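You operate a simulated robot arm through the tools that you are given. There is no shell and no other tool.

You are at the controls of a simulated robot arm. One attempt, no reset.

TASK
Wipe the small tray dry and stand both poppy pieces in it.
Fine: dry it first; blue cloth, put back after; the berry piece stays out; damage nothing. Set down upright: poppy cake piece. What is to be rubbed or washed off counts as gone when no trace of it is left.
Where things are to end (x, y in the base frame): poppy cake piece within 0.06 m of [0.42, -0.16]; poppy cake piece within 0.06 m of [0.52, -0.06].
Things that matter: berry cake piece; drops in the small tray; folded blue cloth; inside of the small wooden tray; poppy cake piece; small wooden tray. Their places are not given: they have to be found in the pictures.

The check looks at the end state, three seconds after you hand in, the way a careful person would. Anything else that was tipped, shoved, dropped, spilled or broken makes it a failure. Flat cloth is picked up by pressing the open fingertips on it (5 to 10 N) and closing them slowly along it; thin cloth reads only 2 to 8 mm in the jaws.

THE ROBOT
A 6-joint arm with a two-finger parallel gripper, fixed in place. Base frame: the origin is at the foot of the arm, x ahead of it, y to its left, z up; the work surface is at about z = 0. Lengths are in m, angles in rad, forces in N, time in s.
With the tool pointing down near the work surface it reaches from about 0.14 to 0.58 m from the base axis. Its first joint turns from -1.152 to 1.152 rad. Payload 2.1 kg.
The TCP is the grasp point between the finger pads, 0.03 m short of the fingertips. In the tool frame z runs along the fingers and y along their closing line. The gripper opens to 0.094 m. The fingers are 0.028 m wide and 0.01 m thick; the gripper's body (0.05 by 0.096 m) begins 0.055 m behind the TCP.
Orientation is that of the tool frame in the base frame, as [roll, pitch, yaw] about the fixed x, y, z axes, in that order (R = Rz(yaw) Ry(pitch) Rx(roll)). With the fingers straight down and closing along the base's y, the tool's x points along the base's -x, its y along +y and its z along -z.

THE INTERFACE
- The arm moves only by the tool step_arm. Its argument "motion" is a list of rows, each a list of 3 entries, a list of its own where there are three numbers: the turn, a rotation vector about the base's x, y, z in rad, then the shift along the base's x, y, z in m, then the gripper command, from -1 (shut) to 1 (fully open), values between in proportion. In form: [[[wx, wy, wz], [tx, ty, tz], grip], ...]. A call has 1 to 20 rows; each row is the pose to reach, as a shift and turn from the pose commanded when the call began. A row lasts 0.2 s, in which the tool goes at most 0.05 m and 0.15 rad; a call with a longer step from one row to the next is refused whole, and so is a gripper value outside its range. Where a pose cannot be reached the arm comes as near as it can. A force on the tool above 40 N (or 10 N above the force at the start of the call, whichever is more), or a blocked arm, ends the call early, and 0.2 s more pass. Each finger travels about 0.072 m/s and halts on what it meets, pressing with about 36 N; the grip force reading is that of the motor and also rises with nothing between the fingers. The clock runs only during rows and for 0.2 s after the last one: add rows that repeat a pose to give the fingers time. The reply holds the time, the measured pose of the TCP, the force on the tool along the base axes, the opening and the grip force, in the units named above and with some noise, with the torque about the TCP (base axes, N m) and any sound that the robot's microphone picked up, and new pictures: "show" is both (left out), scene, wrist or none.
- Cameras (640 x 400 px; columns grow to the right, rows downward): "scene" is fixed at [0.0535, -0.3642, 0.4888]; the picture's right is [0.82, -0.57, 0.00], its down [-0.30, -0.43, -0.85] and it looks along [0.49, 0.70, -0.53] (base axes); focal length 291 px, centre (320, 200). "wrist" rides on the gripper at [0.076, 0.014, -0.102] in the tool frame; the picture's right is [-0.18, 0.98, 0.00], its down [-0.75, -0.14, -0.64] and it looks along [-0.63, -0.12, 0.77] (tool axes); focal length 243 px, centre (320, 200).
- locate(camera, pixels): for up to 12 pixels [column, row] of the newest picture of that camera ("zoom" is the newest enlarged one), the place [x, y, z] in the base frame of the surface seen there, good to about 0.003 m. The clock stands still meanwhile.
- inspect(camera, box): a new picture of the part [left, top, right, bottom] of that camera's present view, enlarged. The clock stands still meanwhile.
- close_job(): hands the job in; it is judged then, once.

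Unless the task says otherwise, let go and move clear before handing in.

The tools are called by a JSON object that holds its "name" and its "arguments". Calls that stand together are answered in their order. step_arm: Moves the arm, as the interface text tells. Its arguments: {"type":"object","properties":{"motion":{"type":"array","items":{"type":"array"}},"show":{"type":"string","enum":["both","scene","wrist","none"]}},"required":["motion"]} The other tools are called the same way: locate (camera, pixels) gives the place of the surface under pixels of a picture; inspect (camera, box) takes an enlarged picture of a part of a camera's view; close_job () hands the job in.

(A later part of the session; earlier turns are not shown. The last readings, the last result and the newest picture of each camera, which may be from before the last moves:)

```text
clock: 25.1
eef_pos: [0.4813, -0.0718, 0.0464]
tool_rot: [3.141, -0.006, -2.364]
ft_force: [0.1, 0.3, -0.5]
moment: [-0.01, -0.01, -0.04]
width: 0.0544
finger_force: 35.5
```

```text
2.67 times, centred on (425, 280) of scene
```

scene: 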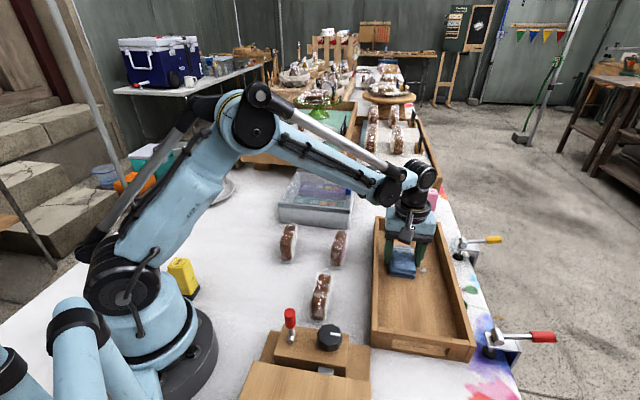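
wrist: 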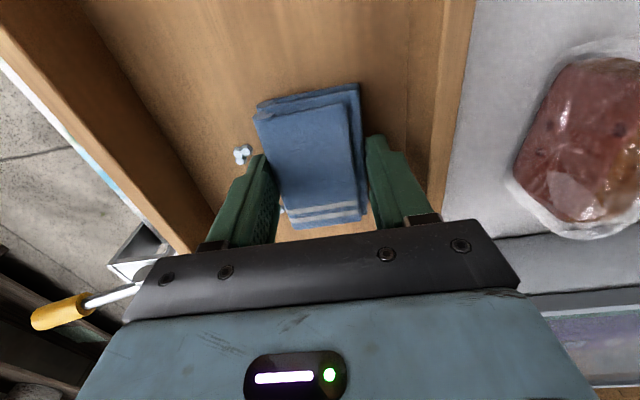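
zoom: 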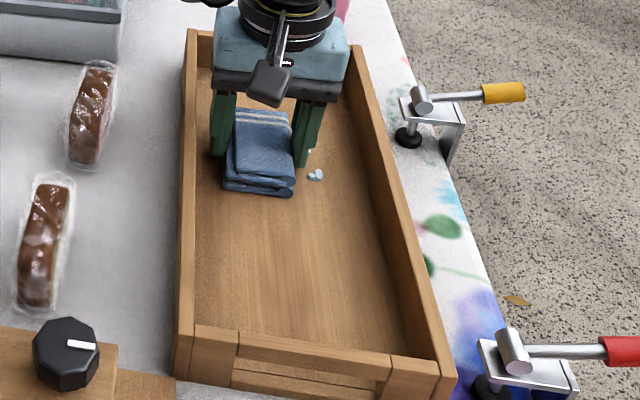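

Most drops are gone; a few are left near zoom (315,175). Still no force, so I press a bit lower.

{"name": "step_arm", "arguments": {"motion": [[[0, 0, 0], [0.0, 0.0, -0.0003], -0.2], [[0, 0, 0], [0, 0, -0.0006], -0.2], [[0, 0, 0], [0, 0, -0.0006], -0.2]], "show": "none"}}

```text
clock: 25.9
eef_pos: [0.4825, -0.0732, 0.0461]
tool_rot: [3.14, -0.005, -2.364]
ft_force: [-2.8, 5.8, 18.4]
moment: [0.17, 0.04, 0.04]
width: 0.0547
finger_force: 35.7
```

18 N contact here. I slide on toward the far end, easing up slightly.

{"name": "step_arm", "arguments": {"motion": [[[0, 0, 0], [0.004, 0.004, 0.0003], -0.2], [[0, 0, 0], [0.01, 0.01, 0.0003], -0.2], [[0, 0, 0], [0.016, 0.016, 0.0003], -0.2], [[0, 0, 0], [0.022, 0.022, 0.0003], -0.2], [[0, 0, 0], [0.026, 0.026, 0.0003], -0.2]]}}

```text
clock: 27.1
eef_pos: [0.507, -0.0471, 0.0457]
tool_rot: [3.141, -0.006, -2.364]
ft_force: [-7.5, -6.4, 18.0]
moment: [-0.18, 0.15, 0.0]
width: 0.0549
finger_force: 35.8
```

scene: 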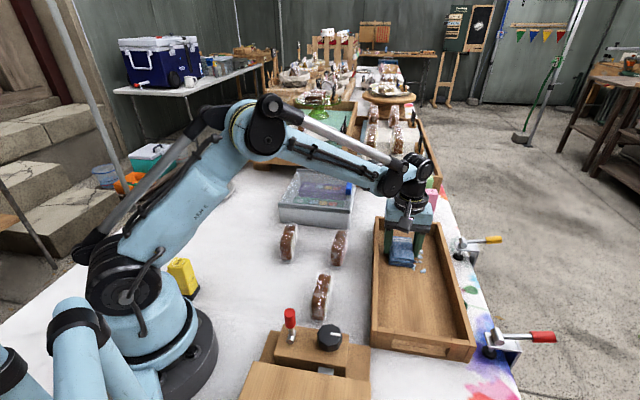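
wrist: 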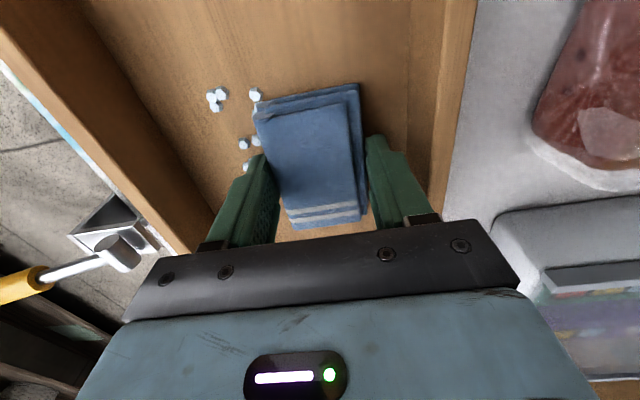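

Remaining drops are on the right-hand side of the tray at wrist (215,98), (255,95), (243,143), (247,165). I locate them to set the second lane.

{"name": "locate", "arguments": {"camera": "wrist", "pixels": [[215, 98], [255, 95], [243, 143], [247, 165], [100, 120], [215, 200]]}}

{"name": "inspect", "arguments": {"camera": "wrist", "box": [160, 40, 400, 245]}}

{"name": "inspect", "arguments": {"camera": "scene", "box": [365, 205, 485, 355]}}

```text
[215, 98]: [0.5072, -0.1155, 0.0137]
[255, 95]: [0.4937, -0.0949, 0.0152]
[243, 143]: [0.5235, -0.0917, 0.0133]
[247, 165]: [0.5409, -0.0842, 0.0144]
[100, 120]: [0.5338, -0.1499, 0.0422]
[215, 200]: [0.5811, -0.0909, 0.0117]
```

```text
1.95 times, centred on (280, 142) of wrist
```

zoom: 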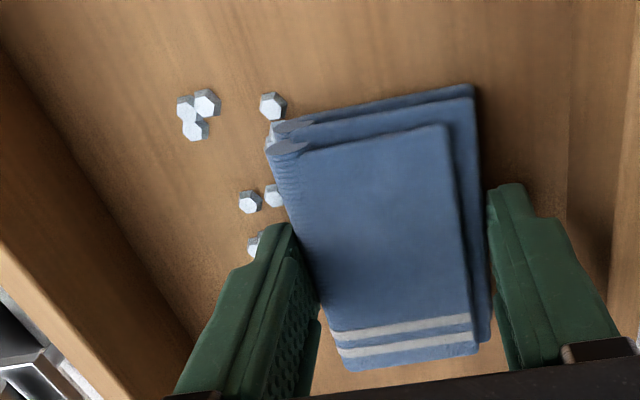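

```text
2.67 times, centred on (425, 280) of scene
```

zoom: 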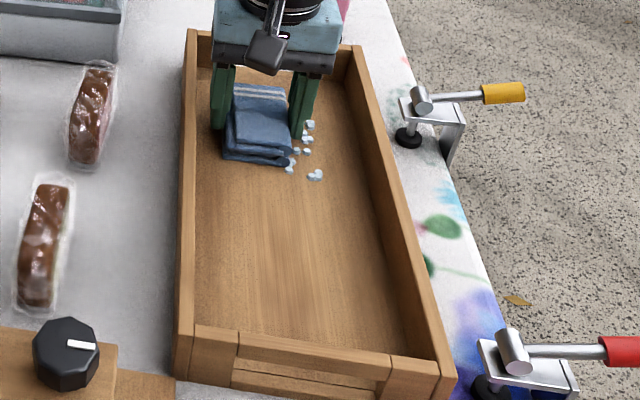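

I lift 3 mm, shift 3.8 cm across to the second lane, and set down again just above contact.

{"name": "step_arm", "arguments": {"motion": [[[0, 0, 0], [0, 0, 0.003], -0.2], [[0, 0, 0], [0.009, -0.009, 0.003], -0.2], [[0, 0, 0], [0.018, -0.018, 0.003], -0.2], [[0, 0, 0], [0.0269, -0.0269, 0.003], -0.2], [[0, 0, 0], [0.0269, -0.0269, 0.0015], -0.2], [[0, 0, 0], [0.0269, -0.0269, 0.0005], -0.2], [[0, 0, 0], [0.0269, -0.0269, 0.0002], -0.2], [[0, 0, 0], [0.0269, -0.0269, 0.0002], -0.2]]}}

```text
clock: 28.9
eef_pos: [0.5353, -0.0737, 0.0457]
tool_rot: [3.141, -0.005, -2.364]
ft_force: [5.4, 0.7, 12.7]
moment: [-0.05, -0.06, -0.02]
width: 0.0545
finger_force: 35.8
```

scene: 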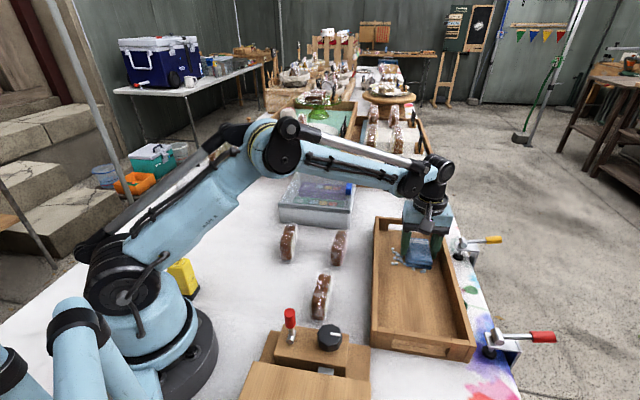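
wrist: 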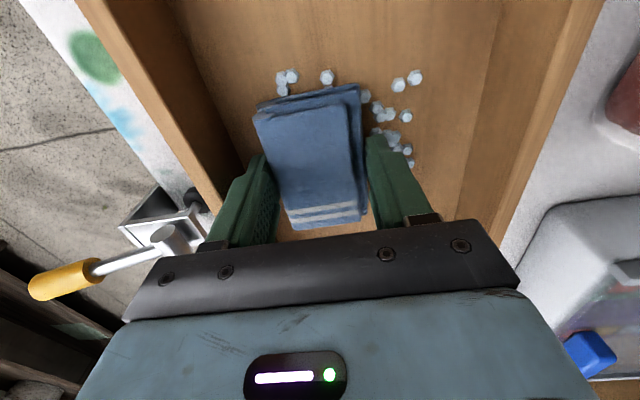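

12.7 N in the second lane, and drops still show on both sides at wrist (285,80) and (390,110). I stroke toward the near end.

{"name": "step_arm", "arguments": {"motion": [[[0, 0, 0], [-0.005, -0.005, 0.0001], -0.2], [[0, 0, 0], [-0.01, -0.01, 0.0001], -0.2], [[0, 0, 0], [-0.016, -0.016, 0.0002], -0.2], [[0, 0, 0], [-0.022, -0.022, 0.0002], -0.2], [[0, 0, 0], [-0.028, -0.028, 0.0003], -0.2]]}}

```text
clock: 30.1
eef_pos: [0.505, -0.1029, 0.0462]
tool_rot: [-3.141, -0.008, -2.367]
ft_force: [-0.8, -0.1, -0.5]
moment: [-0.01, -0.01, -0.01]
width: 0.0543
finger_force: 35.9
```

scene: 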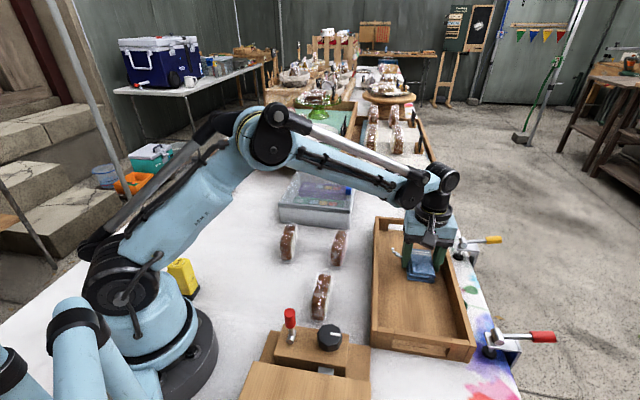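
wrist: 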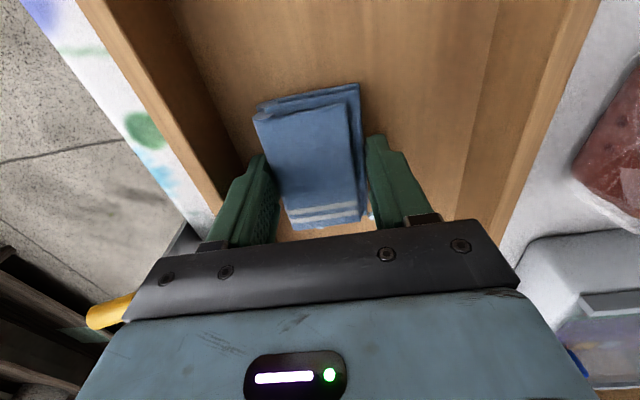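

Nearly everything is gone now; something may remain at wrist (371,213). I lift up to look at the whole tray floor.

{"name": "step_arm", "arguments": {"motion": [[[0, 0, 0], [0, 0, 0.02], -0.2], [[0, 0, 0], [-0.02, -0.01, 0.06], -0.2], [[0, 0, 0], [-0.05, -0.02, 0.1], -0.2], [[0, 0, 0], [-0.085, -0.03, 0.13], -0.2], [[0, 0, 0], [-0.12, -0.03, 0.15], -0.2], [[0, 0, 0], [-0.15, -0.03, 0.16], -0.2], [[0, 0, 0], [-0.15, -0.03, 0.16], -0.2]]}}

```text
refused: row 3 steps farther than a row can; nothing moved
```

Nothing moved; the row steps were too long. I repeat with shorter steps.

{"name": "step_arm", "arguments": {"motion": [[[0, 0, 0], [0, 0, 0.02], -0.2], [[0, 0, 0], [-0.01, -0.005, 0.06], -0.2], [[0, 0, 0], [-0.035, -0.012, 0.095], -0.2], [[0, 0, 0], [-0.065, -0.02, 0.125], -0.2], [[0, 0, 0], [-0.1, -0.025, 0.145], -0.2], [[0, 0, 0], [-0.13, -0.03, 0.16], -0.2], [[0, 0, 0], [-0.15, -0.03, 0.16], -0.2], [[0, 0, 0], [-0.15, -0.03, 0.16], -0.2]]}}

```text
clock: 31.9
eef_pos: [0.3563, -0.1307, 0.2038]
tool_rot: [-3.141, -0.007, -2.365]
ft_force: [0.3, -0.1, -0.9]
moment: [0.01, 0.01, -0.01]
width: 0.0547
finger_force: 35.6
```

scene: 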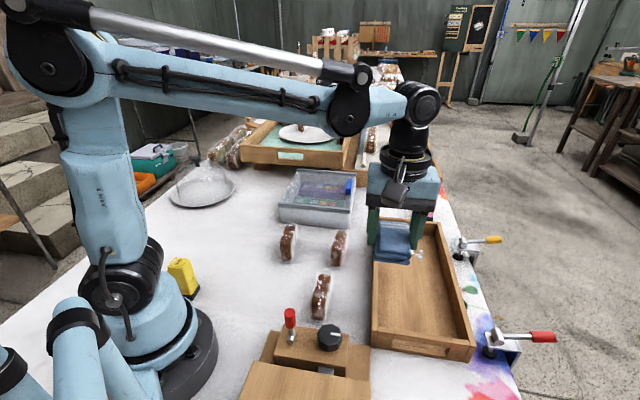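
wrist: 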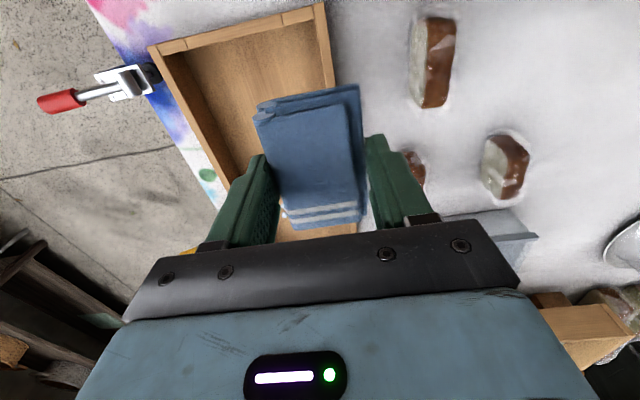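

Some droplets remain near scene (415,255). I move the gripper back further so that the tray is fully visible.

{"name": "step_arm", "arguments": {"motion": [[[0, 0, 0], [-0.03, 0.03, 0], -0.2], [[0, 0, 0], [-0.055, 0.065, 0.01], -0.2], [[0, 0, 0], [-0.075, 0.1, 0.02], -0.2], [[0, 0, 0], [-0.09, 0.13, 0.02], -0.2], [[0, 0, 0], [-0.09, 0.15, 0.02], -0.2], [[0, 0, 0], [-0.09, 0.15, 0.02], -0.2]]}}

{"name": "inspect", "arguments": {"camera": "scene", "box": [365, 210, 485, 360]}}

```text
clock: 33.3
eef_pos: [0.2638, 0.0191, 0.2264]
tool_rot: [3.141, -0.006, -2.365]
ft_force: [0.6, 0.7, 0.1]
moment: [0.01, 0.0, 0.01]
width: 0.0547
finger_force: 35.8
```

scene: 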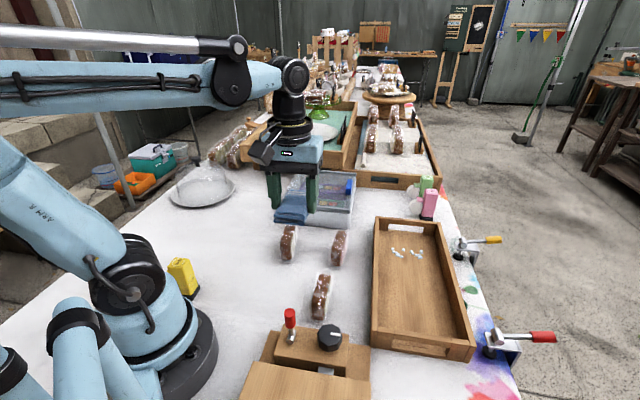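
wrist: 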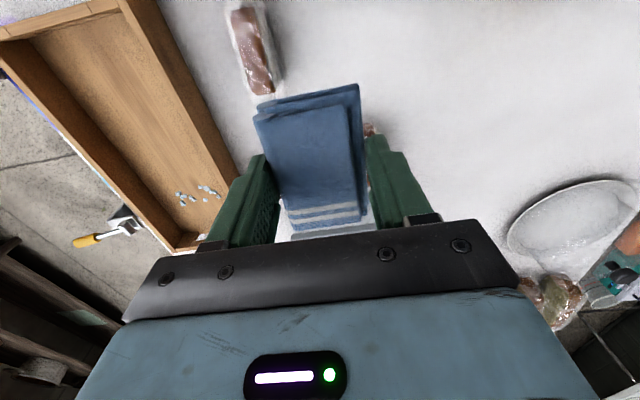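

```text
2.67 times, centred on (425, 285) of scene
```

zoom: 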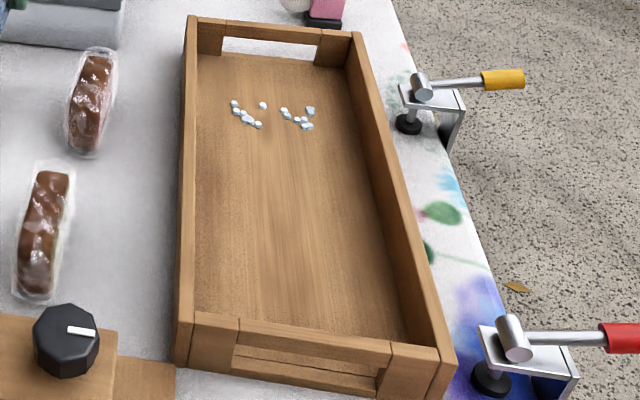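

The near two thirds are dry; only drops at the far end remain, around zoom (235,103)–(310,125). I locate them and check the tray's corners for any shift.

{"name": "locate", "arguments": {"camera": "zoom", "pixels": [[235, 103], [238, 112], [258, 125], [263, 105], [285, 113], [310, 110], [307, 126], [193, 22], [358, 36], [440, 358], [200, 60], [345, 70]]}}

{"name": "inspect", "arguments": {"camera": "scene", "box": [380, 225, 440, 275]}}

{"name": "inspect", "arguments": {"camera": "scene", "box": [375, 270, 475, 345]}}

```text
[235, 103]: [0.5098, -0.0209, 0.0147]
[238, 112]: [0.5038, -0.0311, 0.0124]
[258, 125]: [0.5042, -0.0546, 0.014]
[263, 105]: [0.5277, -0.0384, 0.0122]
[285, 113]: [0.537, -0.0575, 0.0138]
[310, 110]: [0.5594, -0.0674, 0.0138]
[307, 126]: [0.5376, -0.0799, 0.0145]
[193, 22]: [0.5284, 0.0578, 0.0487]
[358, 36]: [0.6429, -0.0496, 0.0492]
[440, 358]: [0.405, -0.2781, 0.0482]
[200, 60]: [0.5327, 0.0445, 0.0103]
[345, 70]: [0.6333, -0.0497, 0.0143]
```

```text
8.00 times, centred on (410, 250) of scene
```

zoom: 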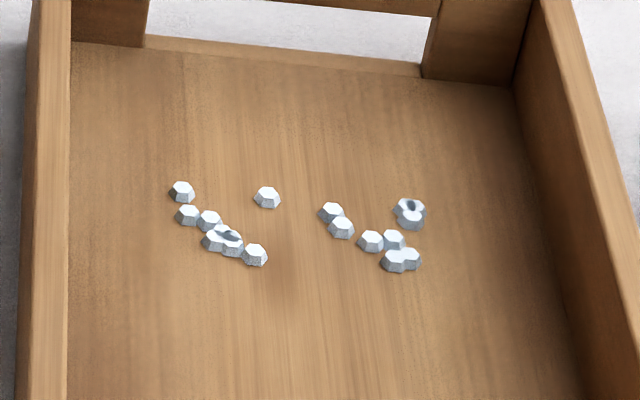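

```text
5.33 times, centred on (425, 308) of scene
```

zoom: 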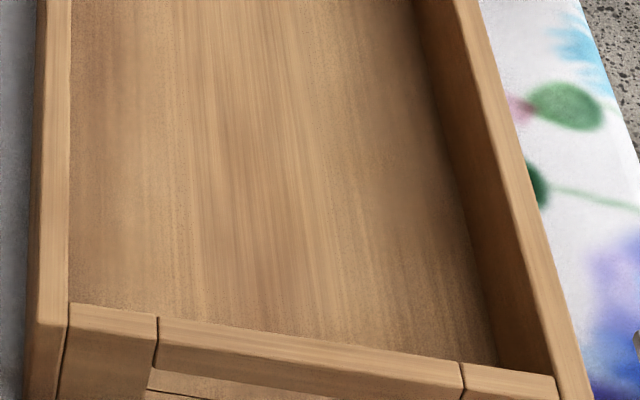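

The tray hasn't moved (corners within 1 mm of before), and all remaining drops lie at the far end over about 3 cm. I go back with the cloth above (0.511,-0.041) and down to just above the floor.

{"name": "step_arm", "arguments": {"motion": [[[0, 0, 0], [0.03, -0.007, 0], -0.2], [[0, 0, 0], [0.07, -0.017, 0], -0.2], [[0, 0, 0], [0.11, -0.027, 0], -0.2], [[0, 0, 0], [0.15, -0.036, 0], -0.2], [[0, 0, 0], [0.19, -0.046, 0], -0.2], [[0, 0, 0], [0.225, -0.055, 0], -0.2], [[0, 0, 0], [0.247, -0.06, -0.005], -0.2], [[0, 0, 0], [0.247, -0.06, -0.045], -0.2], [[0, 0, 0], [0.247, -0.06, -0.09], -0.2], [[0, 0, 0], [0.247, -0.06, -0.13], -0.2], [[0, 0, 0], [0.247, -0.06, -0.16], -0.2], [[0, 0, 0], [0.247, -0.06, -0.173], -0.2], [[0, 0, 0], [0.247, -0.06, -0.178], -0.2], [[0, 0, 0], [0.247, -0.06, -0.178], -0.2]]}}

```text
clock: 36.3
eef_pos: [0.5133, -0.0417, 0.0468]
tool_rot: [-3.141, -0.007, -2.365]
ft_force: [-0.1, 0.3, -0.2]
moment: [0.0, 0.01, 0.0]
width: 0.0546
finger_force: 35.5
```

scene: 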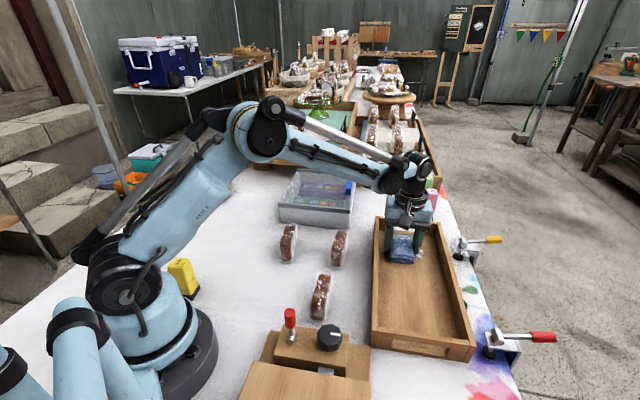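
wrist: 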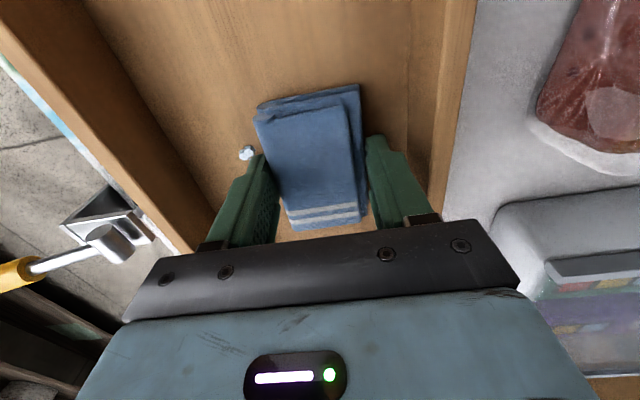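

No contact yet. I creep down 2.2 mm to reach the earlier contact height.

{"name": "step_arm", "arguments": {"motion": [[[0, 0, 0], [0, 0, -0.001], -0.2], [[0, 0, 0], [0, 0, -0.0018], -0.2], [[0, 0, 0], [0, 0, -0.0022], -0.2], [[0, 0, 0], [0, 0, -0.0022], -0.2]], "show": "none"}}

```text
clock: 37.3
eef_pos: [0.5137, -0.0424, 0.0467]
tool_rot: [-3.14, -0.006, -2.365]
ft_force: [-0.2, 0.8, -0.1]
moment: [0.0, 0.01, 0.01]
width: 0.0547
finger_force: 35.9
```

Still free of contact; another half millimetre down.

{"name": "step_arm", "arguments": {"motion": [[[0, 0, 0], [0, 0, -0.0002], -0.2], [[0, 0, 0], [0, 0, -0.0004], -0.2], [[0, 0, 0], [0, 0, -0.0004], -0.2]], "show": "none"}}

```text
clock: 38.1
eef_pos: [0.5137, -0.0417, 0.0454]
tool_rot: [-3.142, -0.008, -2.365]
ft_force: [-0.2, 0.3, 1.1]
moment: [0.04, -0.07, 0.02]
width: 0.0546
finger_force: 36.3
```

Just touching. I press 0.3 mm more.

{"name": "step_arm", "arguments": {"motion": [[[0, 0, 0], [0, 0, -0.0002], -0.2], [[0, 0, 0], [0, 0, -0.0003], -0.2], [[0, 0, 0], [0, 0, -0.0003], -0.2]], "show": "none"}}

```text
clock: 38.9
eef_pos: [0.5142, -0.041, 0.0452]
tool_rot: [3.141, -0.007, -2.365]
ft_force: [1.0, 0.4, 3.3]
moment: [0.03, -0.1, -0.01]
width: 0.0547
finger_force: 36.4
```

3.3 N now. Another 0.3 mm to reach a firm contact.

{"name": "step_arm", "arguments": {"motion": [[[0, 0, 0], [0, 0, -0.0002], -0.2], [[0, 0, 0], [0, 0, -0.0003], -0.2], [[0, 0, 0], [0, 0, -0.0003], -0.2]], "show": "none"}}

```text
clock: 39.7
eef_pos: [0.5139, -0.0411, 0.0449]
tool_rot: [3.141, -0.006, -2.365]
ft_force: [2.3, -2.3, 12.8]
moment: [-0.02, -0.08, -0.05]
width: 0.0546
finger_force: 35.4
```

12.8 N. Now I rub across the tray at the far end from the left lane to the right lane.

{"name": "step_arm", "arguments": {"motion": [[[0, 0, 0], [0.004, -0.004, 0], -0.2], [[0, 0, 0], [0.009, -0.009, 0], -0.2], [[0, 0, 0], [0.014, -0.014, 0], -0.2], [[0, 0, 0], [0.019, -0.019, 0], -0.2], [[0, 0, 0], [0.024, -0.024, 0], -0.2], [[0, 0, 0], [0.027, -0.027, 0], -0.2]]}}

```text
clock: 41.1
eef_pos: [0.5413, -0.0684, 0.0447]
tool_rot: [3.141, -0.007, -2.365]
ft_force: [-5.1, 4.6, 13.0]
moment: [0.22, 0.19, 0.01]
width: 0.0546
finger_force: 36.1
```

scene: 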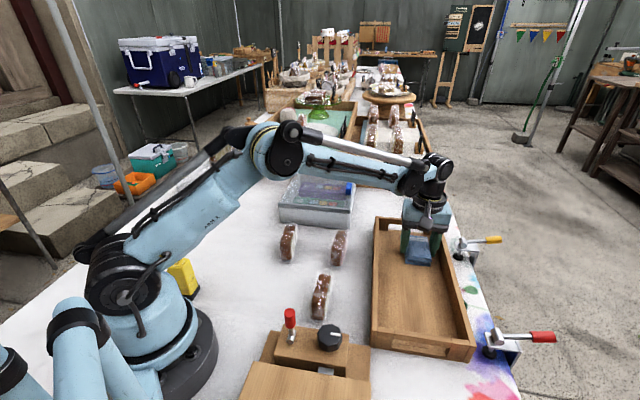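
wrist: 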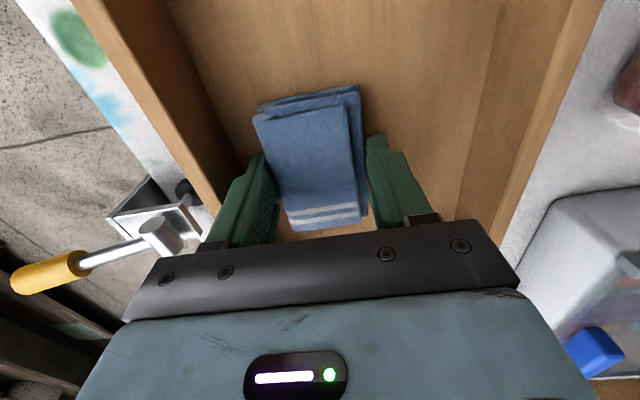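

Force stayed at 13 N through the stroke and no drops show on the floor around the cloth. I rub back across once more for good measure.

{"name": "step_arm", "arguments": {"motion": [[[0, 0, 0], [-0.004, 0.004, 0], -0.2], [[0, 0, 0], [-0.009, 0.009, 0], -0.2], [[0, 0, 0], [-0.014, 0.014, 0], -0.2], [[0, 0, 0], [-0.019, 0.019, 0], -0.2], [[0, 0, 0], [-0.024, 0.024, 0], -0.2], [[0, 0, 0], [-0.027, 0.027, 0], -0.2]], "show": "none"}}

```text
clock: 42.5
eef_pos: [0.5136, -0.0414, 0.0435]
tool_rot: [-3.141, -0.006, -2.365]
ft_force: [2.5, -2.9, 5.4]
moment: [-0.1, -0.08, 0.03]
width: 0.0546
finger_force: 35.6
```

Contact held on the way back too. I lift and move the cloth away to see the whole floor.

{"name": "step_arm", "arguments": {"motion": [[[0, 0, 0], [0, 0, 0.02], -0.2], [[0, 0, 0], [0, 0, 0.06], -0.2], [[0, 0, 0], [-0.02, 0.005, 0.1], -0.2], [[0, 0, 0], [-0.05, 0.012, 0.135], -0.2], [[0, 0, 0], [-0.085, 0.02, 0.165], -0.2], [[0, 0, 0], [-0.12, 0.03, 0.18], -0.2], [[0, 0, 0], [-0.16, 0.04, 0.18], -0.2], [[0, 0, 0], [-0.2, 0.048, 0.18], -0.2], [[0, 0, 0], [-0.24, 0.058, 0.18], -0.2], [[0, 0, 0], [-0.24, 0.058, 0.18], -0.2]]}}

{"name": "inspect", "arguments": {"camera": "scene", "box": [375, 215, 455, 275]}}

{"name": "inspect", "arguments": {"camera": "scene", "box": [370, 265, 475, 350]}}

```text
clock: 44.7
eef_pos: [0.2721, 0.0168, 0.2245]
tool_rot: [-3.14, -0.006, -2.366]
ft_force: [-0.2, -0.4, -0.7]
moment: [0.01, -0.01, -0.01]
width: 0.0545
finger_force: 36.4
```

scene: 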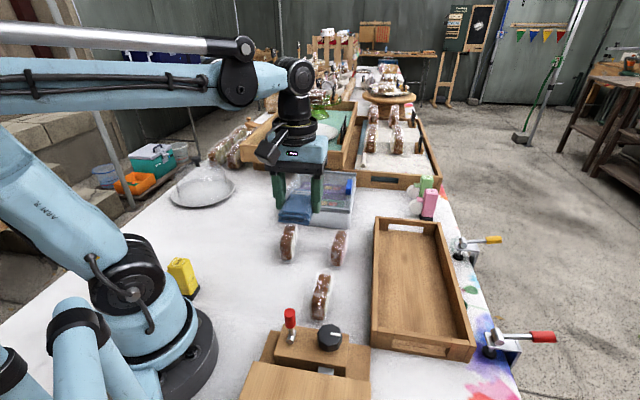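
wrist: 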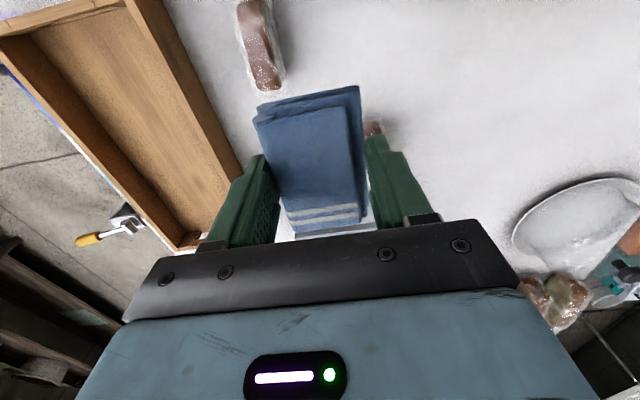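

```text
6.67 times, centred on (415, 245) of scene
```

zoom: 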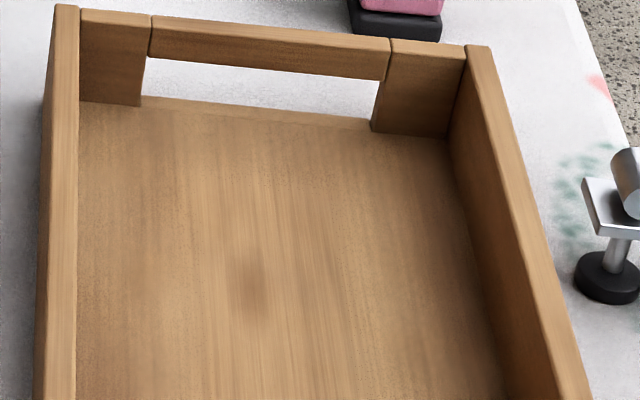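

```text
4.71 times, centred on (422, 308) of scene
```

zoom: 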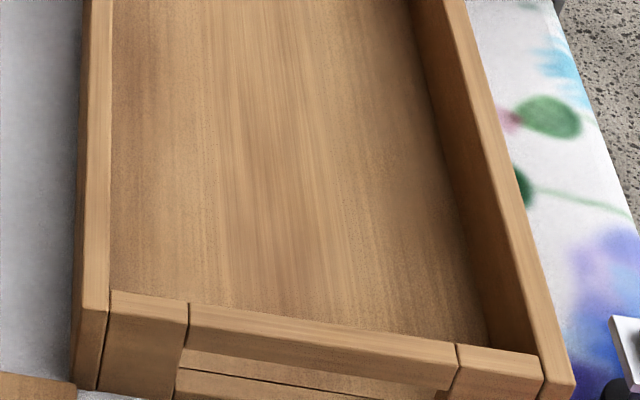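

The tray floor looks clean in both zooms. I check the part hidden from the scene camera in the wrist view, then take the cloth back.

{"name": "inspect", "arguments": {"camera": "wrist", "box": [0, 0, 260, 255]}}

{"name": "locate", "arguments": {"camera": "wrist", "pixels": [[310, 160], [340, 95], [265, 105], [360, 215], [300, 232], [362, 90]]}}

```text
1.57 times, centred on (130, 128) of wrist
```

zoom: 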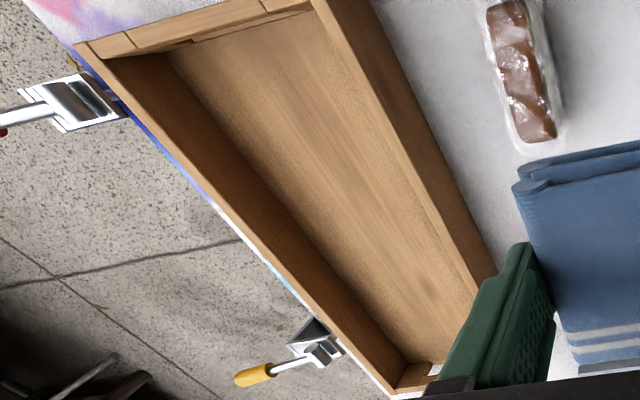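

```text
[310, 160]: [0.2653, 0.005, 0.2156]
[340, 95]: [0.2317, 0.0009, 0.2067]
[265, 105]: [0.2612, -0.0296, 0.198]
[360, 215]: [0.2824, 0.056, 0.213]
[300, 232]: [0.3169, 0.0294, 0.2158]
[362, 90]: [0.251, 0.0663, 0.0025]
```

Everything in the tray is dry. Now I carry the cloth back above its original spot (0.178,0.012), restoring the original yaw, and lower it to just above the table.

{"name": "step_arm", "arguments": {"motion": [[[0, 0, 0.02], [-0.02, -0.001, 0], -0.2], [[0, 0, 0.05], [-0.05, -0.003, 0], -0.2], [[0, 0, 0.08], [-0.08, -0.004, 0], -0.2], [[0, 0, 0.113], [-0.094, -0.005, -0.01], -0.2], [[0, 0, 0.113], [-0.094, -0.005, -0.05], -0.2], [[0, 0, 0.113], [-0.094, -0.005, -0.095], -0.2], [[0, 0, 0.113], [-0.094, -0.005, -0.135], -0.2], [[0, 0, 0.113], [-0.094, -0.005, -0.165], -0.2], [[0, 0, 0.113], [-0.094, -0.005, -0.177], -0.2], [[0, 0, 0.113], [-0.094, -0.005, -0.182], -0.2], [[0, 0, 0.113], [-0.094, -0.005, -0.182], -0.2]]}}

```text
clock: 47.1
eef_pos: [0.1771, 0.0112, 0.0423]
tool_rot: [-3.141, -0.006, -2.254]
ft_force: [-0.3, -0.6, -0.1]
moment: [0.0, 0.0, 0.04]
width: 0.0548
finger_force: 36.5
```

scene: 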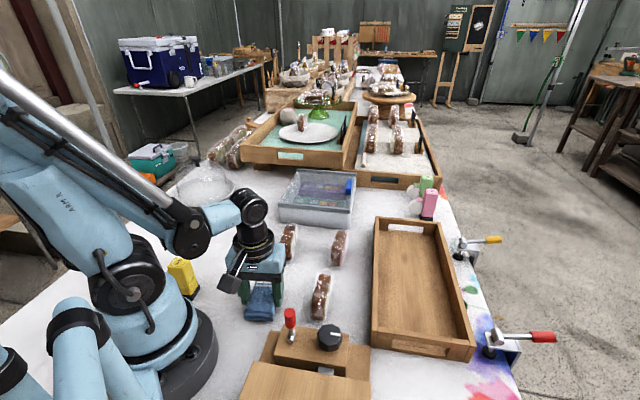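
wrist: 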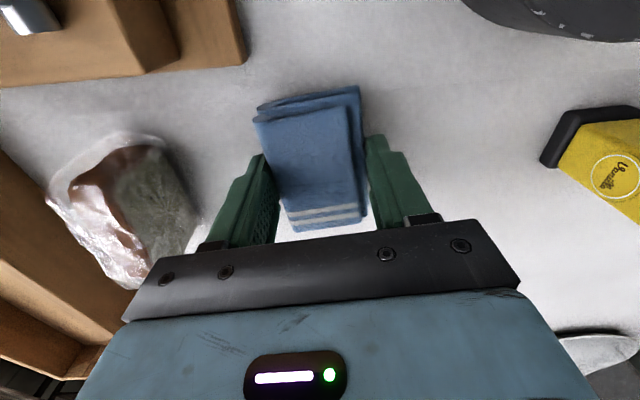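

The cloth hovers a few millimetres above its old place. I creep down to the table, about 5 mm.

{"name": "step_arm", "arguments": {"motion": [[[0, 0, 0], [0, 0, -0.002], -0.2], [[0, 0, 0], [0, 0, -0.0035], -0.2], [[0, 0, 0], [0, 0, -0.0045], -0.2], [[0, 0, 0], [0, 0, -0.005], -0.2], [[0, 0, 0], [0, 0, -0.005], -0.2]], "show": "none"}}

```text
clock: 48.3
eef_pos: [0.1787, 0.0105, 0.0363]
tool_rot: [3.139, -0.007, -2.254]
ft_force: [-0.2, -0.6, -0.3]
moment: [0.0, -0.01, 0.02]
width: 0.0547
finger_force: 35.8
```

No contact force yet at 0.036. Another millimetre in small steps.

{"name": "step_arm", "arguments": {"motion": [[[0, 0, 0], [0, 0, -0.0004], -0.2], [[0, 0, 0], [0, 0, -0.0008], -0.2], [[0, 0, 0], [0, 0, -0.0008], -0.2]], "show": "none"}}

```text
clock: 49.1
eef_pos: [0.1776, 0.0118, 0.0362]
tool_rot: [-3.141, -0.008, -2.254]
ft_force: [0.3, 0.0, -0.2]
moment: [-0.01, 0.01, -0.01]
width: 0.0548
finger_force: 36.2
```

{"name": "step_arm", "arguments": {"motion": [[[0, 0, 0], [0, 0, -0.0004], -0.2], [[0, 0, 0], [0, 0, -0.0007], -0.2], [[0, 0, 0], [0, 0, -0.0007], -0.2]], "show": "none"}}

```text
clock: 49.9
eef_pos: [0.1794, 0.0106, 0.0357]
tool_rot: [-3.141, -0.007, -2.253]
ft_force: [0.3, 0.2, -0.9]
moment: [0.02, -0.03, -0.03]
width: 0.0545
finger_force: 35.8
```

Readings show no force yet at about 0.0357. I continue by 0.7 mm.

{"name": "step_arm", "arguments": {"motion": [[[0, 0, 0], [0, 0, -0.0004], -0.2], [[0, 0, 0], [0, 0, -0.0007], -0.2], [[0, 0, 0], [0, 0, -0.0007], -0.2]], "show": "none"}}

```text
clock: 50.7
eef_pos: [0.1791, 0.0129, 0.0355]
tool_rot: [-3.141, -0.007, -2.253]
ft_force: [-0.6, -0.1, -0.1]
moment: [-0.01, -0.01, -0.01]
width: 0.0546
finger_force: 36.0
```

{"name": "step_arm", "arguments": {"motion": [[[0, 0, 0], [0, 0, -0.0004], -0.2], [[0, 0, 0], [0, 0, -0.0007], -0.2], [[0, 0, 0], [0, 0, -0.0007], -0.2]], "show": "wrist"}}

```text
clock: 51.5
eef_pos: [0.1793, 0.0119, 0.0345]
tool_rot: [3.141, -0.007, -2.252]
ft_force: [0.1, 0.6, -0.2]
moment: [-0.04, 0.0, 0.01]
width: 0.0545
finger_force: 36.3
```

wrist: 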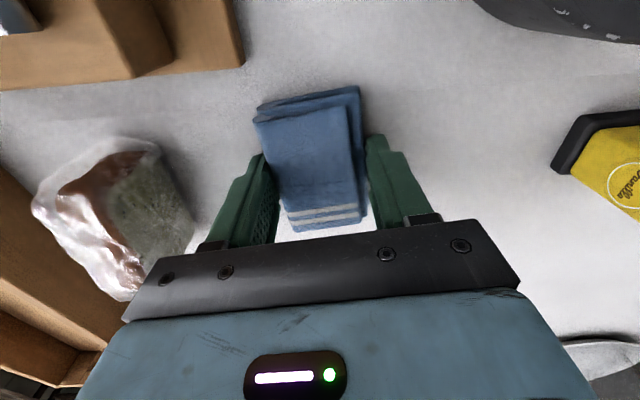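

Still no contact at 0.0345 (fingertips about 4.5 mm above the table). One more millimetre in small steps.

{"name": "step_arm", "arguments": {"motion": [[[0, 0, 0], [0, 0, -0.0004], -0.2], [[0, 0, 0], [0, 0, -0.0008], -0.2], [[0, 0, 0], [0, 0, -0.0008], -0.2]], "show": "none"}}

```text
clock: 52.2
eef_pos: [0.1796, 0.0119, 0.0342]
tool_rot: [-3.141, -0.008, -2.254]
ft_force: [-1.4, -0.7, 22.8]
moment: [0.19, -0.22, 0.01]
width: 0.0544
finger_force: 35.5
stopped in row 3: the force on the tool passed its limit at 42 N (the readings are from after the stop); the commanded pose is now the measured one
```

The cloth is now on the table (the call ended on contact, 23 N left). I ease up half a millimetre and open the jaws slowly.

{"name": "step_arm", "arguments": {"motion": [[[0, 0, 0], [0, 0, 0.0005], -0.2], [[0, 0, 0], [0, 0, 0.0005], 0.2], [[0, 0, 0], [0, 0, 0.0005], 0.35], [[0, 0, 0], [0, 0, 0.0005], 0.5], [[0, 0, 0], [0, 0, 0.0005], 0.6], [[0, 0, 0], [0, 0, 0.0005], 0.6]], "show": "wrist"}}

```text
clock: 53.6
eef_pos: [0.1787, 0.0119, 0.0366]
tool_rot: [-3.141, -0.01, -2.252]
ft_force: [-0.5, 0.0, -0.3]
moment: [0.01, -0.01, -0.03]
width: 0.0755
finger_force: 0.1
```

wrist: 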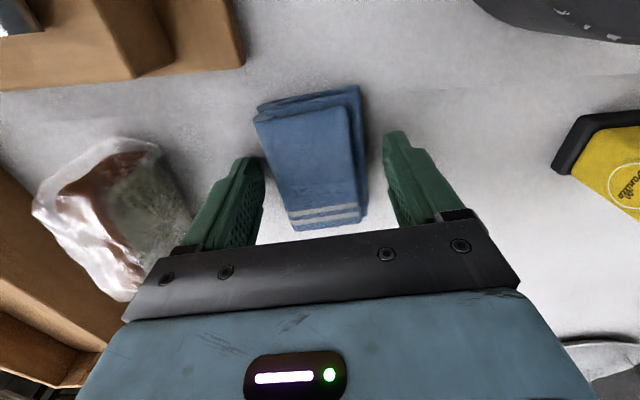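

Released cleanly. I rise straight up and remove the small accumulated tilt.

{"name": "step_arm", "arguments": {"motion": [[[0, 0, 0], [0, 0, 0.02], 0.6], [[0, 0, 0], [0, 0, 0.06], 0.6], [[0.007, -0.0057, 0], [0, 0, 0.1], 0.6], [[0.007, -0.0057, 0], [0, 0, 0.145], 0.6], [[0.007, -0.0057, 0], [0, 0, 0.19], 0.6], [[0.007, -0.0057, 0], [0, 0, 0.19], 0.6]]}}

{"name": "inspect", "arguments": {"camera": "scene", "box": [230, 210, 370, 330]}}

```text
clock: 55.0
eef_pos: [0.1838, 0.0096, 0.223]
tool_rot: [3.141, -0.001, -2.252]
ft_force: [-0.1, -0.5, 0.0]
moment: [-0.03, -0.06, 0.04]
width: 0.0753
finger_force: 0.1
```

scene: 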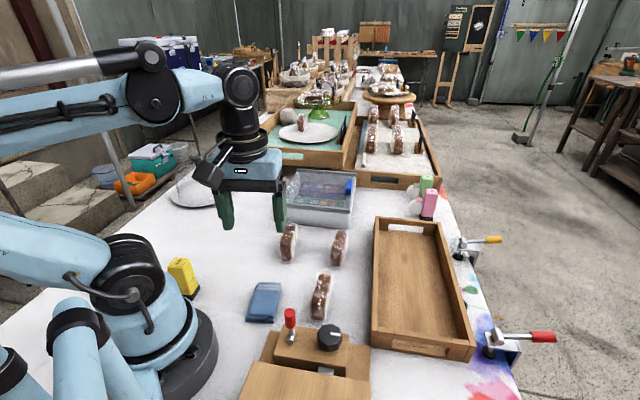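
wrist: 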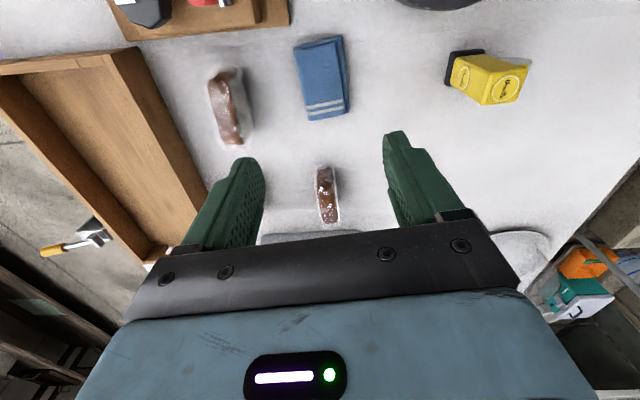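

```text
3.33 times, centred on (300, 270) of scene
```

zoom: 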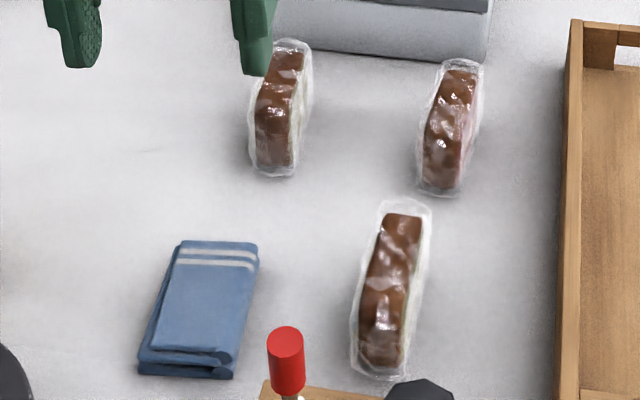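

The cloth is back in place, and all pieces stand undisturbed. Next I measure the two poppy pieces precisely from this wrist view: the near one at (228,105), the other at (327,195).

{"name": "inspect", "arguments": {"camera": "wrist", "box": [190, 55, 270, 155]}}

{"name": "locate", "arguments": {"camera": "wrist", "pixels": [[217, 72], [240, 68], [220, 100], [230, 100], [224, 140], [240, 138], [207, 75], [245, 95], [216, 120], [244, 125], [240, 150], [222, 85]]}}

{"name": "inspect", "arguments": {"camera": "wrist", "box": [285, 150, 365, 240]}}

{"name": "locate", "arguments": {"camera": "zoom", "pixels": [[300, 80], [370, 80], [320, 150], [360, 150], [310, 250], [380, 250], [340, 200], [280, 100], [400, 200]]}}

```text
4.00 times, centred on (230, 105) of wrist
```

zoom: 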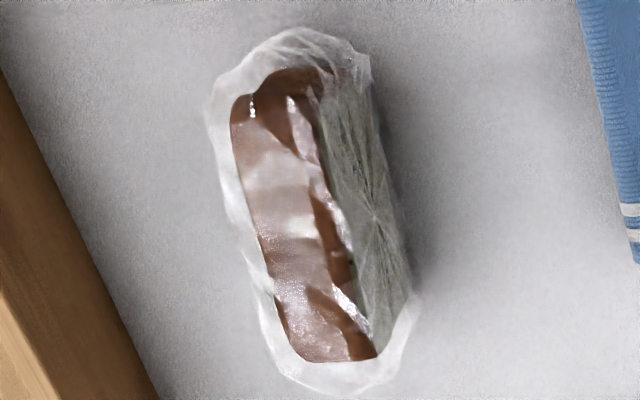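

```text
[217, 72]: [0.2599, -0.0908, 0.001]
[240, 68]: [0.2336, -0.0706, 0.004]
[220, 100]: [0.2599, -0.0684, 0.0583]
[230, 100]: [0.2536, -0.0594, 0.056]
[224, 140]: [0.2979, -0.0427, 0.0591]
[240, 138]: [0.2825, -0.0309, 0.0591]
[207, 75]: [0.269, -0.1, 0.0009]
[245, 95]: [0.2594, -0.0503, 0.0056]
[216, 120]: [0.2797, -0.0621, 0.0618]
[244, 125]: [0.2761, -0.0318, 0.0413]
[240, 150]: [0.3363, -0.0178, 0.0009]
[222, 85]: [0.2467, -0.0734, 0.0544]
```

```text
4.44 times, centred on (325, 195) of wrist
```

zoom: 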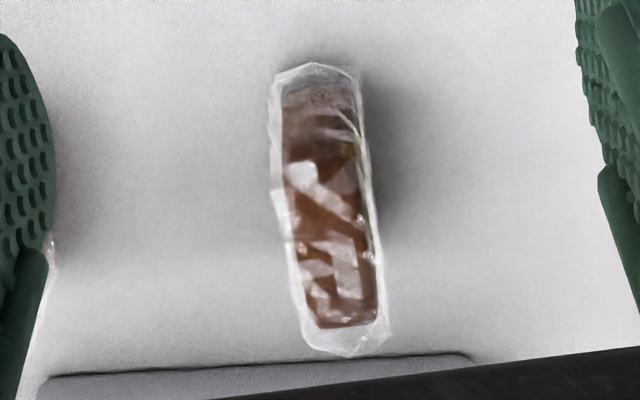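

```text
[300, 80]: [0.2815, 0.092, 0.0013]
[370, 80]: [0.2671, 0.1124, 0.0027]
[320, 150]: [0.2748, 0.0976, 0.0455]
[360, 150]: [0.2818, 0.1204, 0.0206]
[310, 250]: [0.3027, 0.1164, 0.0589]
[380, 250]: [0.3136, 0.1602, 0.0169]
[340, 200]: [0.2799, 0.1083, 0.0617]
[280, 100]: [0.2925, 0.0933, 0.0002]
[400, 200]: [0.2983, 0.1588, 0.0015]
```

Both pieces are about 0.022 m thick (plus wrap), 0.073 m long and 0.062 m tall; the near one is centred at about (0.273,-0.054), turned 45°. I hover over it with the jaws turned to close across its thickness.

{"name": "step_arm", "arguments": {"motion": [[[0, 0, -0.02], [0.015, -0.01, 0], 0.6], [[0, 0, -0.05], [0.035, -0.025, -0.01], 0.6], [[0, 0, -0.08], [0.055, -0.039, -0.03], 0.6], [[0, 0, -0.095], [0.075, -0.052, -0.05], 0.6], [[0, 0, -0.095], [0.089, -0.063, -0.07], 0.6], [[0, 0, -0.095], [0.089, -0.063, -0.085], 0.6], [[0, 0, -0.095], [0.089, -0.063, -0.085], 0.6], [[0, 0, -0.095], [0.089, -0.063, -0.085], 0.6]]}}

```text
clock: 56.8
eef_pos: [0.2696, -0.0509, 0.1392]
tool_rot: [-3.141, -0.002, -2.348]
ft_force: [-0.8, -0.4, -0.9]
moment: [0.02, -0.03, -0.02]
width: 0.0752
finger_force: 0.0
```

scene: 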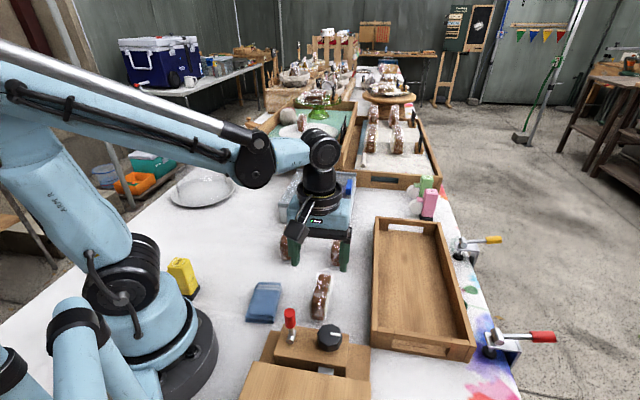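
wrist: 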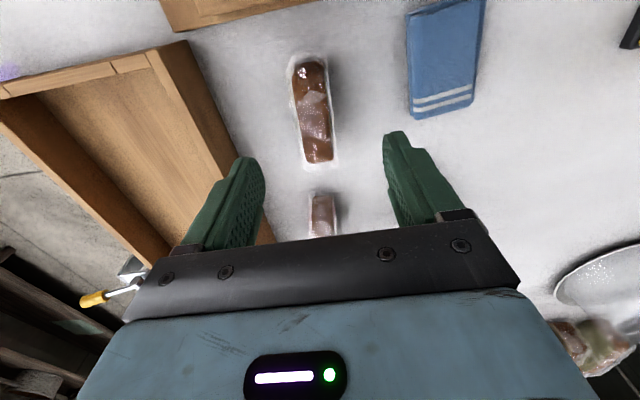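

I'm above the first piece, seen at wrist (313,110). I locate its top corners from this nearly overhead view.

{"name": "inspect", "arguments": {"camera": "wrist", "box": [270, 40, 360, 180]}}

{"name": "locate", "arguments": {"camera": "zoom", "pixels": [[285, 70], [345, 70], [285, 130], [360, 130], [290, 200], [370, 200], [300, 270], [380, 270], [310, 345], [385, 340], [330, 100], [345, 320]]}}

```text
2.86 times, centred on (315, 110) of wrist
```

zoom: 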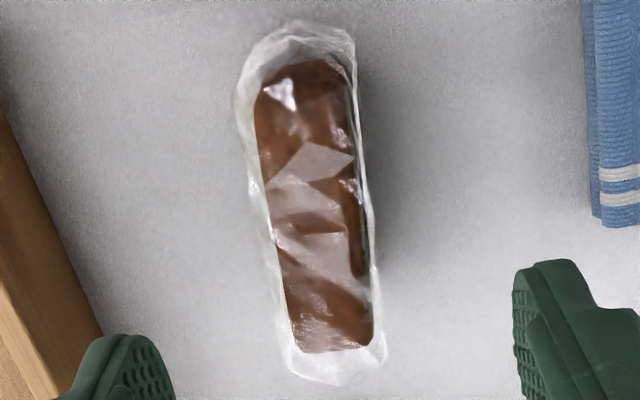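

```text
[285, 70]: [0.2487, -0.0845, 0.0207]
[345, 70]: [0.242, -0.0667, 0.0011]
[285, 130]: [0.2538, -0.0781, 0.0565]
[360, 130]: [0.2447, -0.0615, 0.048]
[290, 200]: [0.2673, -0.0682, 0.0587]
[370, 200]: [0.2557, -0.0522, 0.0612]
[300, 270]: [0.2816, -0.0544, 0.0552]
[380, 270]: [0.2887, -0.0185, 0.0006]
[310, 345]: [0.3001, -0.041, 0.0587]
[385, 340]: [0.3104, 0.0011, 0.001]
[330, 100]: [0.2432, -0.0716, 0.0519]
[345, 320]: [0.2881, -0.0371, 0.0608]
```

The piece is rotated about 4° from my closing line and sits slightly off (centre about (0.269,-0.058)). I correct by -0.075 rad and a few millimetres and lower to z = 0.10 to recheck.

{"name": "step_arm", "arguments": {"motion": [[[0, 0, -0.04], [0.002, -0.002, -0.01], 0.6], [[0, 0, -0.075], [0.0034, -0.0036, -0.02], 0.6], [[0, 0, -0.075], [0.0034, -0.0036, -0.038], 0.6], [[0, 0, -0.075], [0.0034, -0.0036, -0.038], 0.6], [[0, 0, -0.075], [0.0034, -0.0036, -0.038], 0.6]]}}

{"name": "inspect", "arguments": {"camera": "wrist", "box": [200, 20, 440, 240]}}

```text
clock: 58.0
eef_pos: [0.2709, -0.0536, 0.1024]
tool_rot: [-3.141, 0.0, -2.422]
ft_force: [0.0, 0.4, -0.5]
moment: [0.01, 0.02, 0.0]
width: 0.0754
finger_force: 0.1
```

scene: 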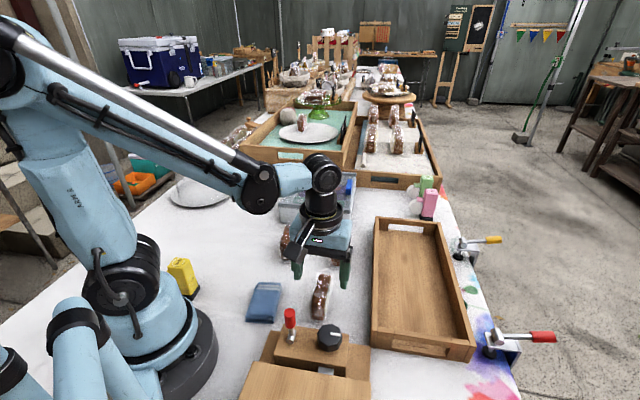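
wrist: 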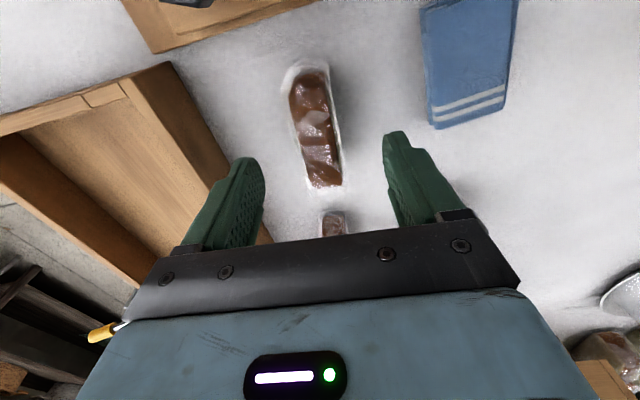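

```text
1.82 times, centred on (320, 130) of wrist
```

zoom: 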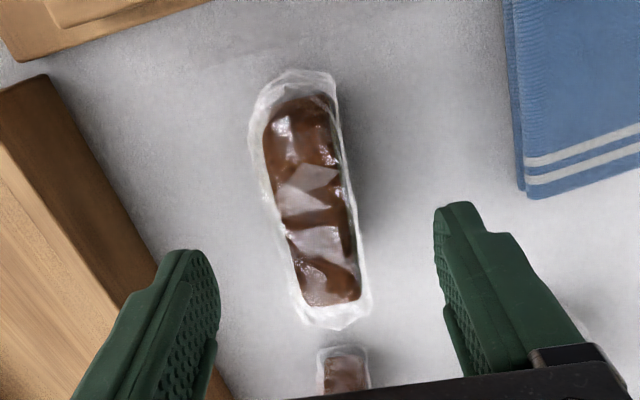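

Alignment is good: the piece lies centred between the fingers, about 2° off and 8 mm toward the near end. I correct slightly and descend to z ≈ 0.046, so the tips are 1.5 cm above the table.

{"name": "step_arm", "arguments": {"motion": [[[0, 0, -0.03], [-0.0023, -0.002, -0.01], 0.6], [[0, 0, -0.03], [-0.0023, -0.002, -0.025], 0.6], [[0, 0, -0.03], [-0.0023, -0.002, -0.04], 0.6], [[0, 0, -0.03], [-0.0023, -0.002, -0.05], 0.6], [[0, 0, -0.03], [-0.0023, -0.002, -0.056], 0.6], [[0, 0, -0.03], [-0.0023, -0.002, -0.056], 0.6]]}}

{"name": "inspect", "arguments": {"camera": "scene", "box": [250, 230, 370, 350]}}

```text
clock: 59.4
eef_pos: [0.268, -0.0564, 0.0447]
tool_rot: [-3.141, -0.001, -2.452]
ft_force: [-0.5, -0.1, -0.4]
moment: [0.0, -0.03, -0.01]
width: 0.0751
finger_force: 0.1
```

scene: 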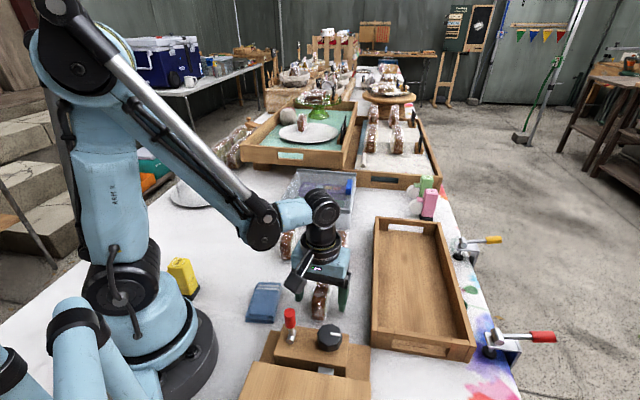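
wrist: 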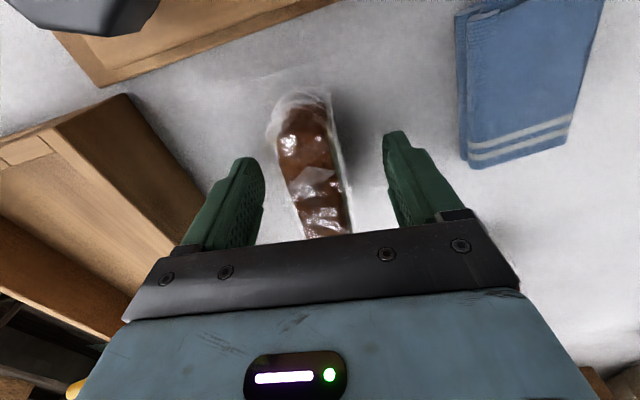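

```text
3.33 times, centred on (310, 290) of scene
```

zoom: 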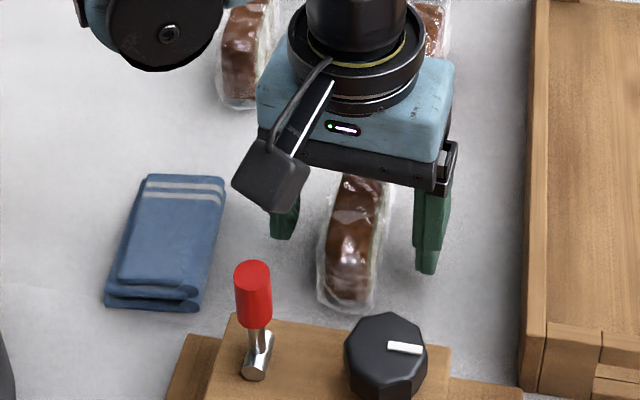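

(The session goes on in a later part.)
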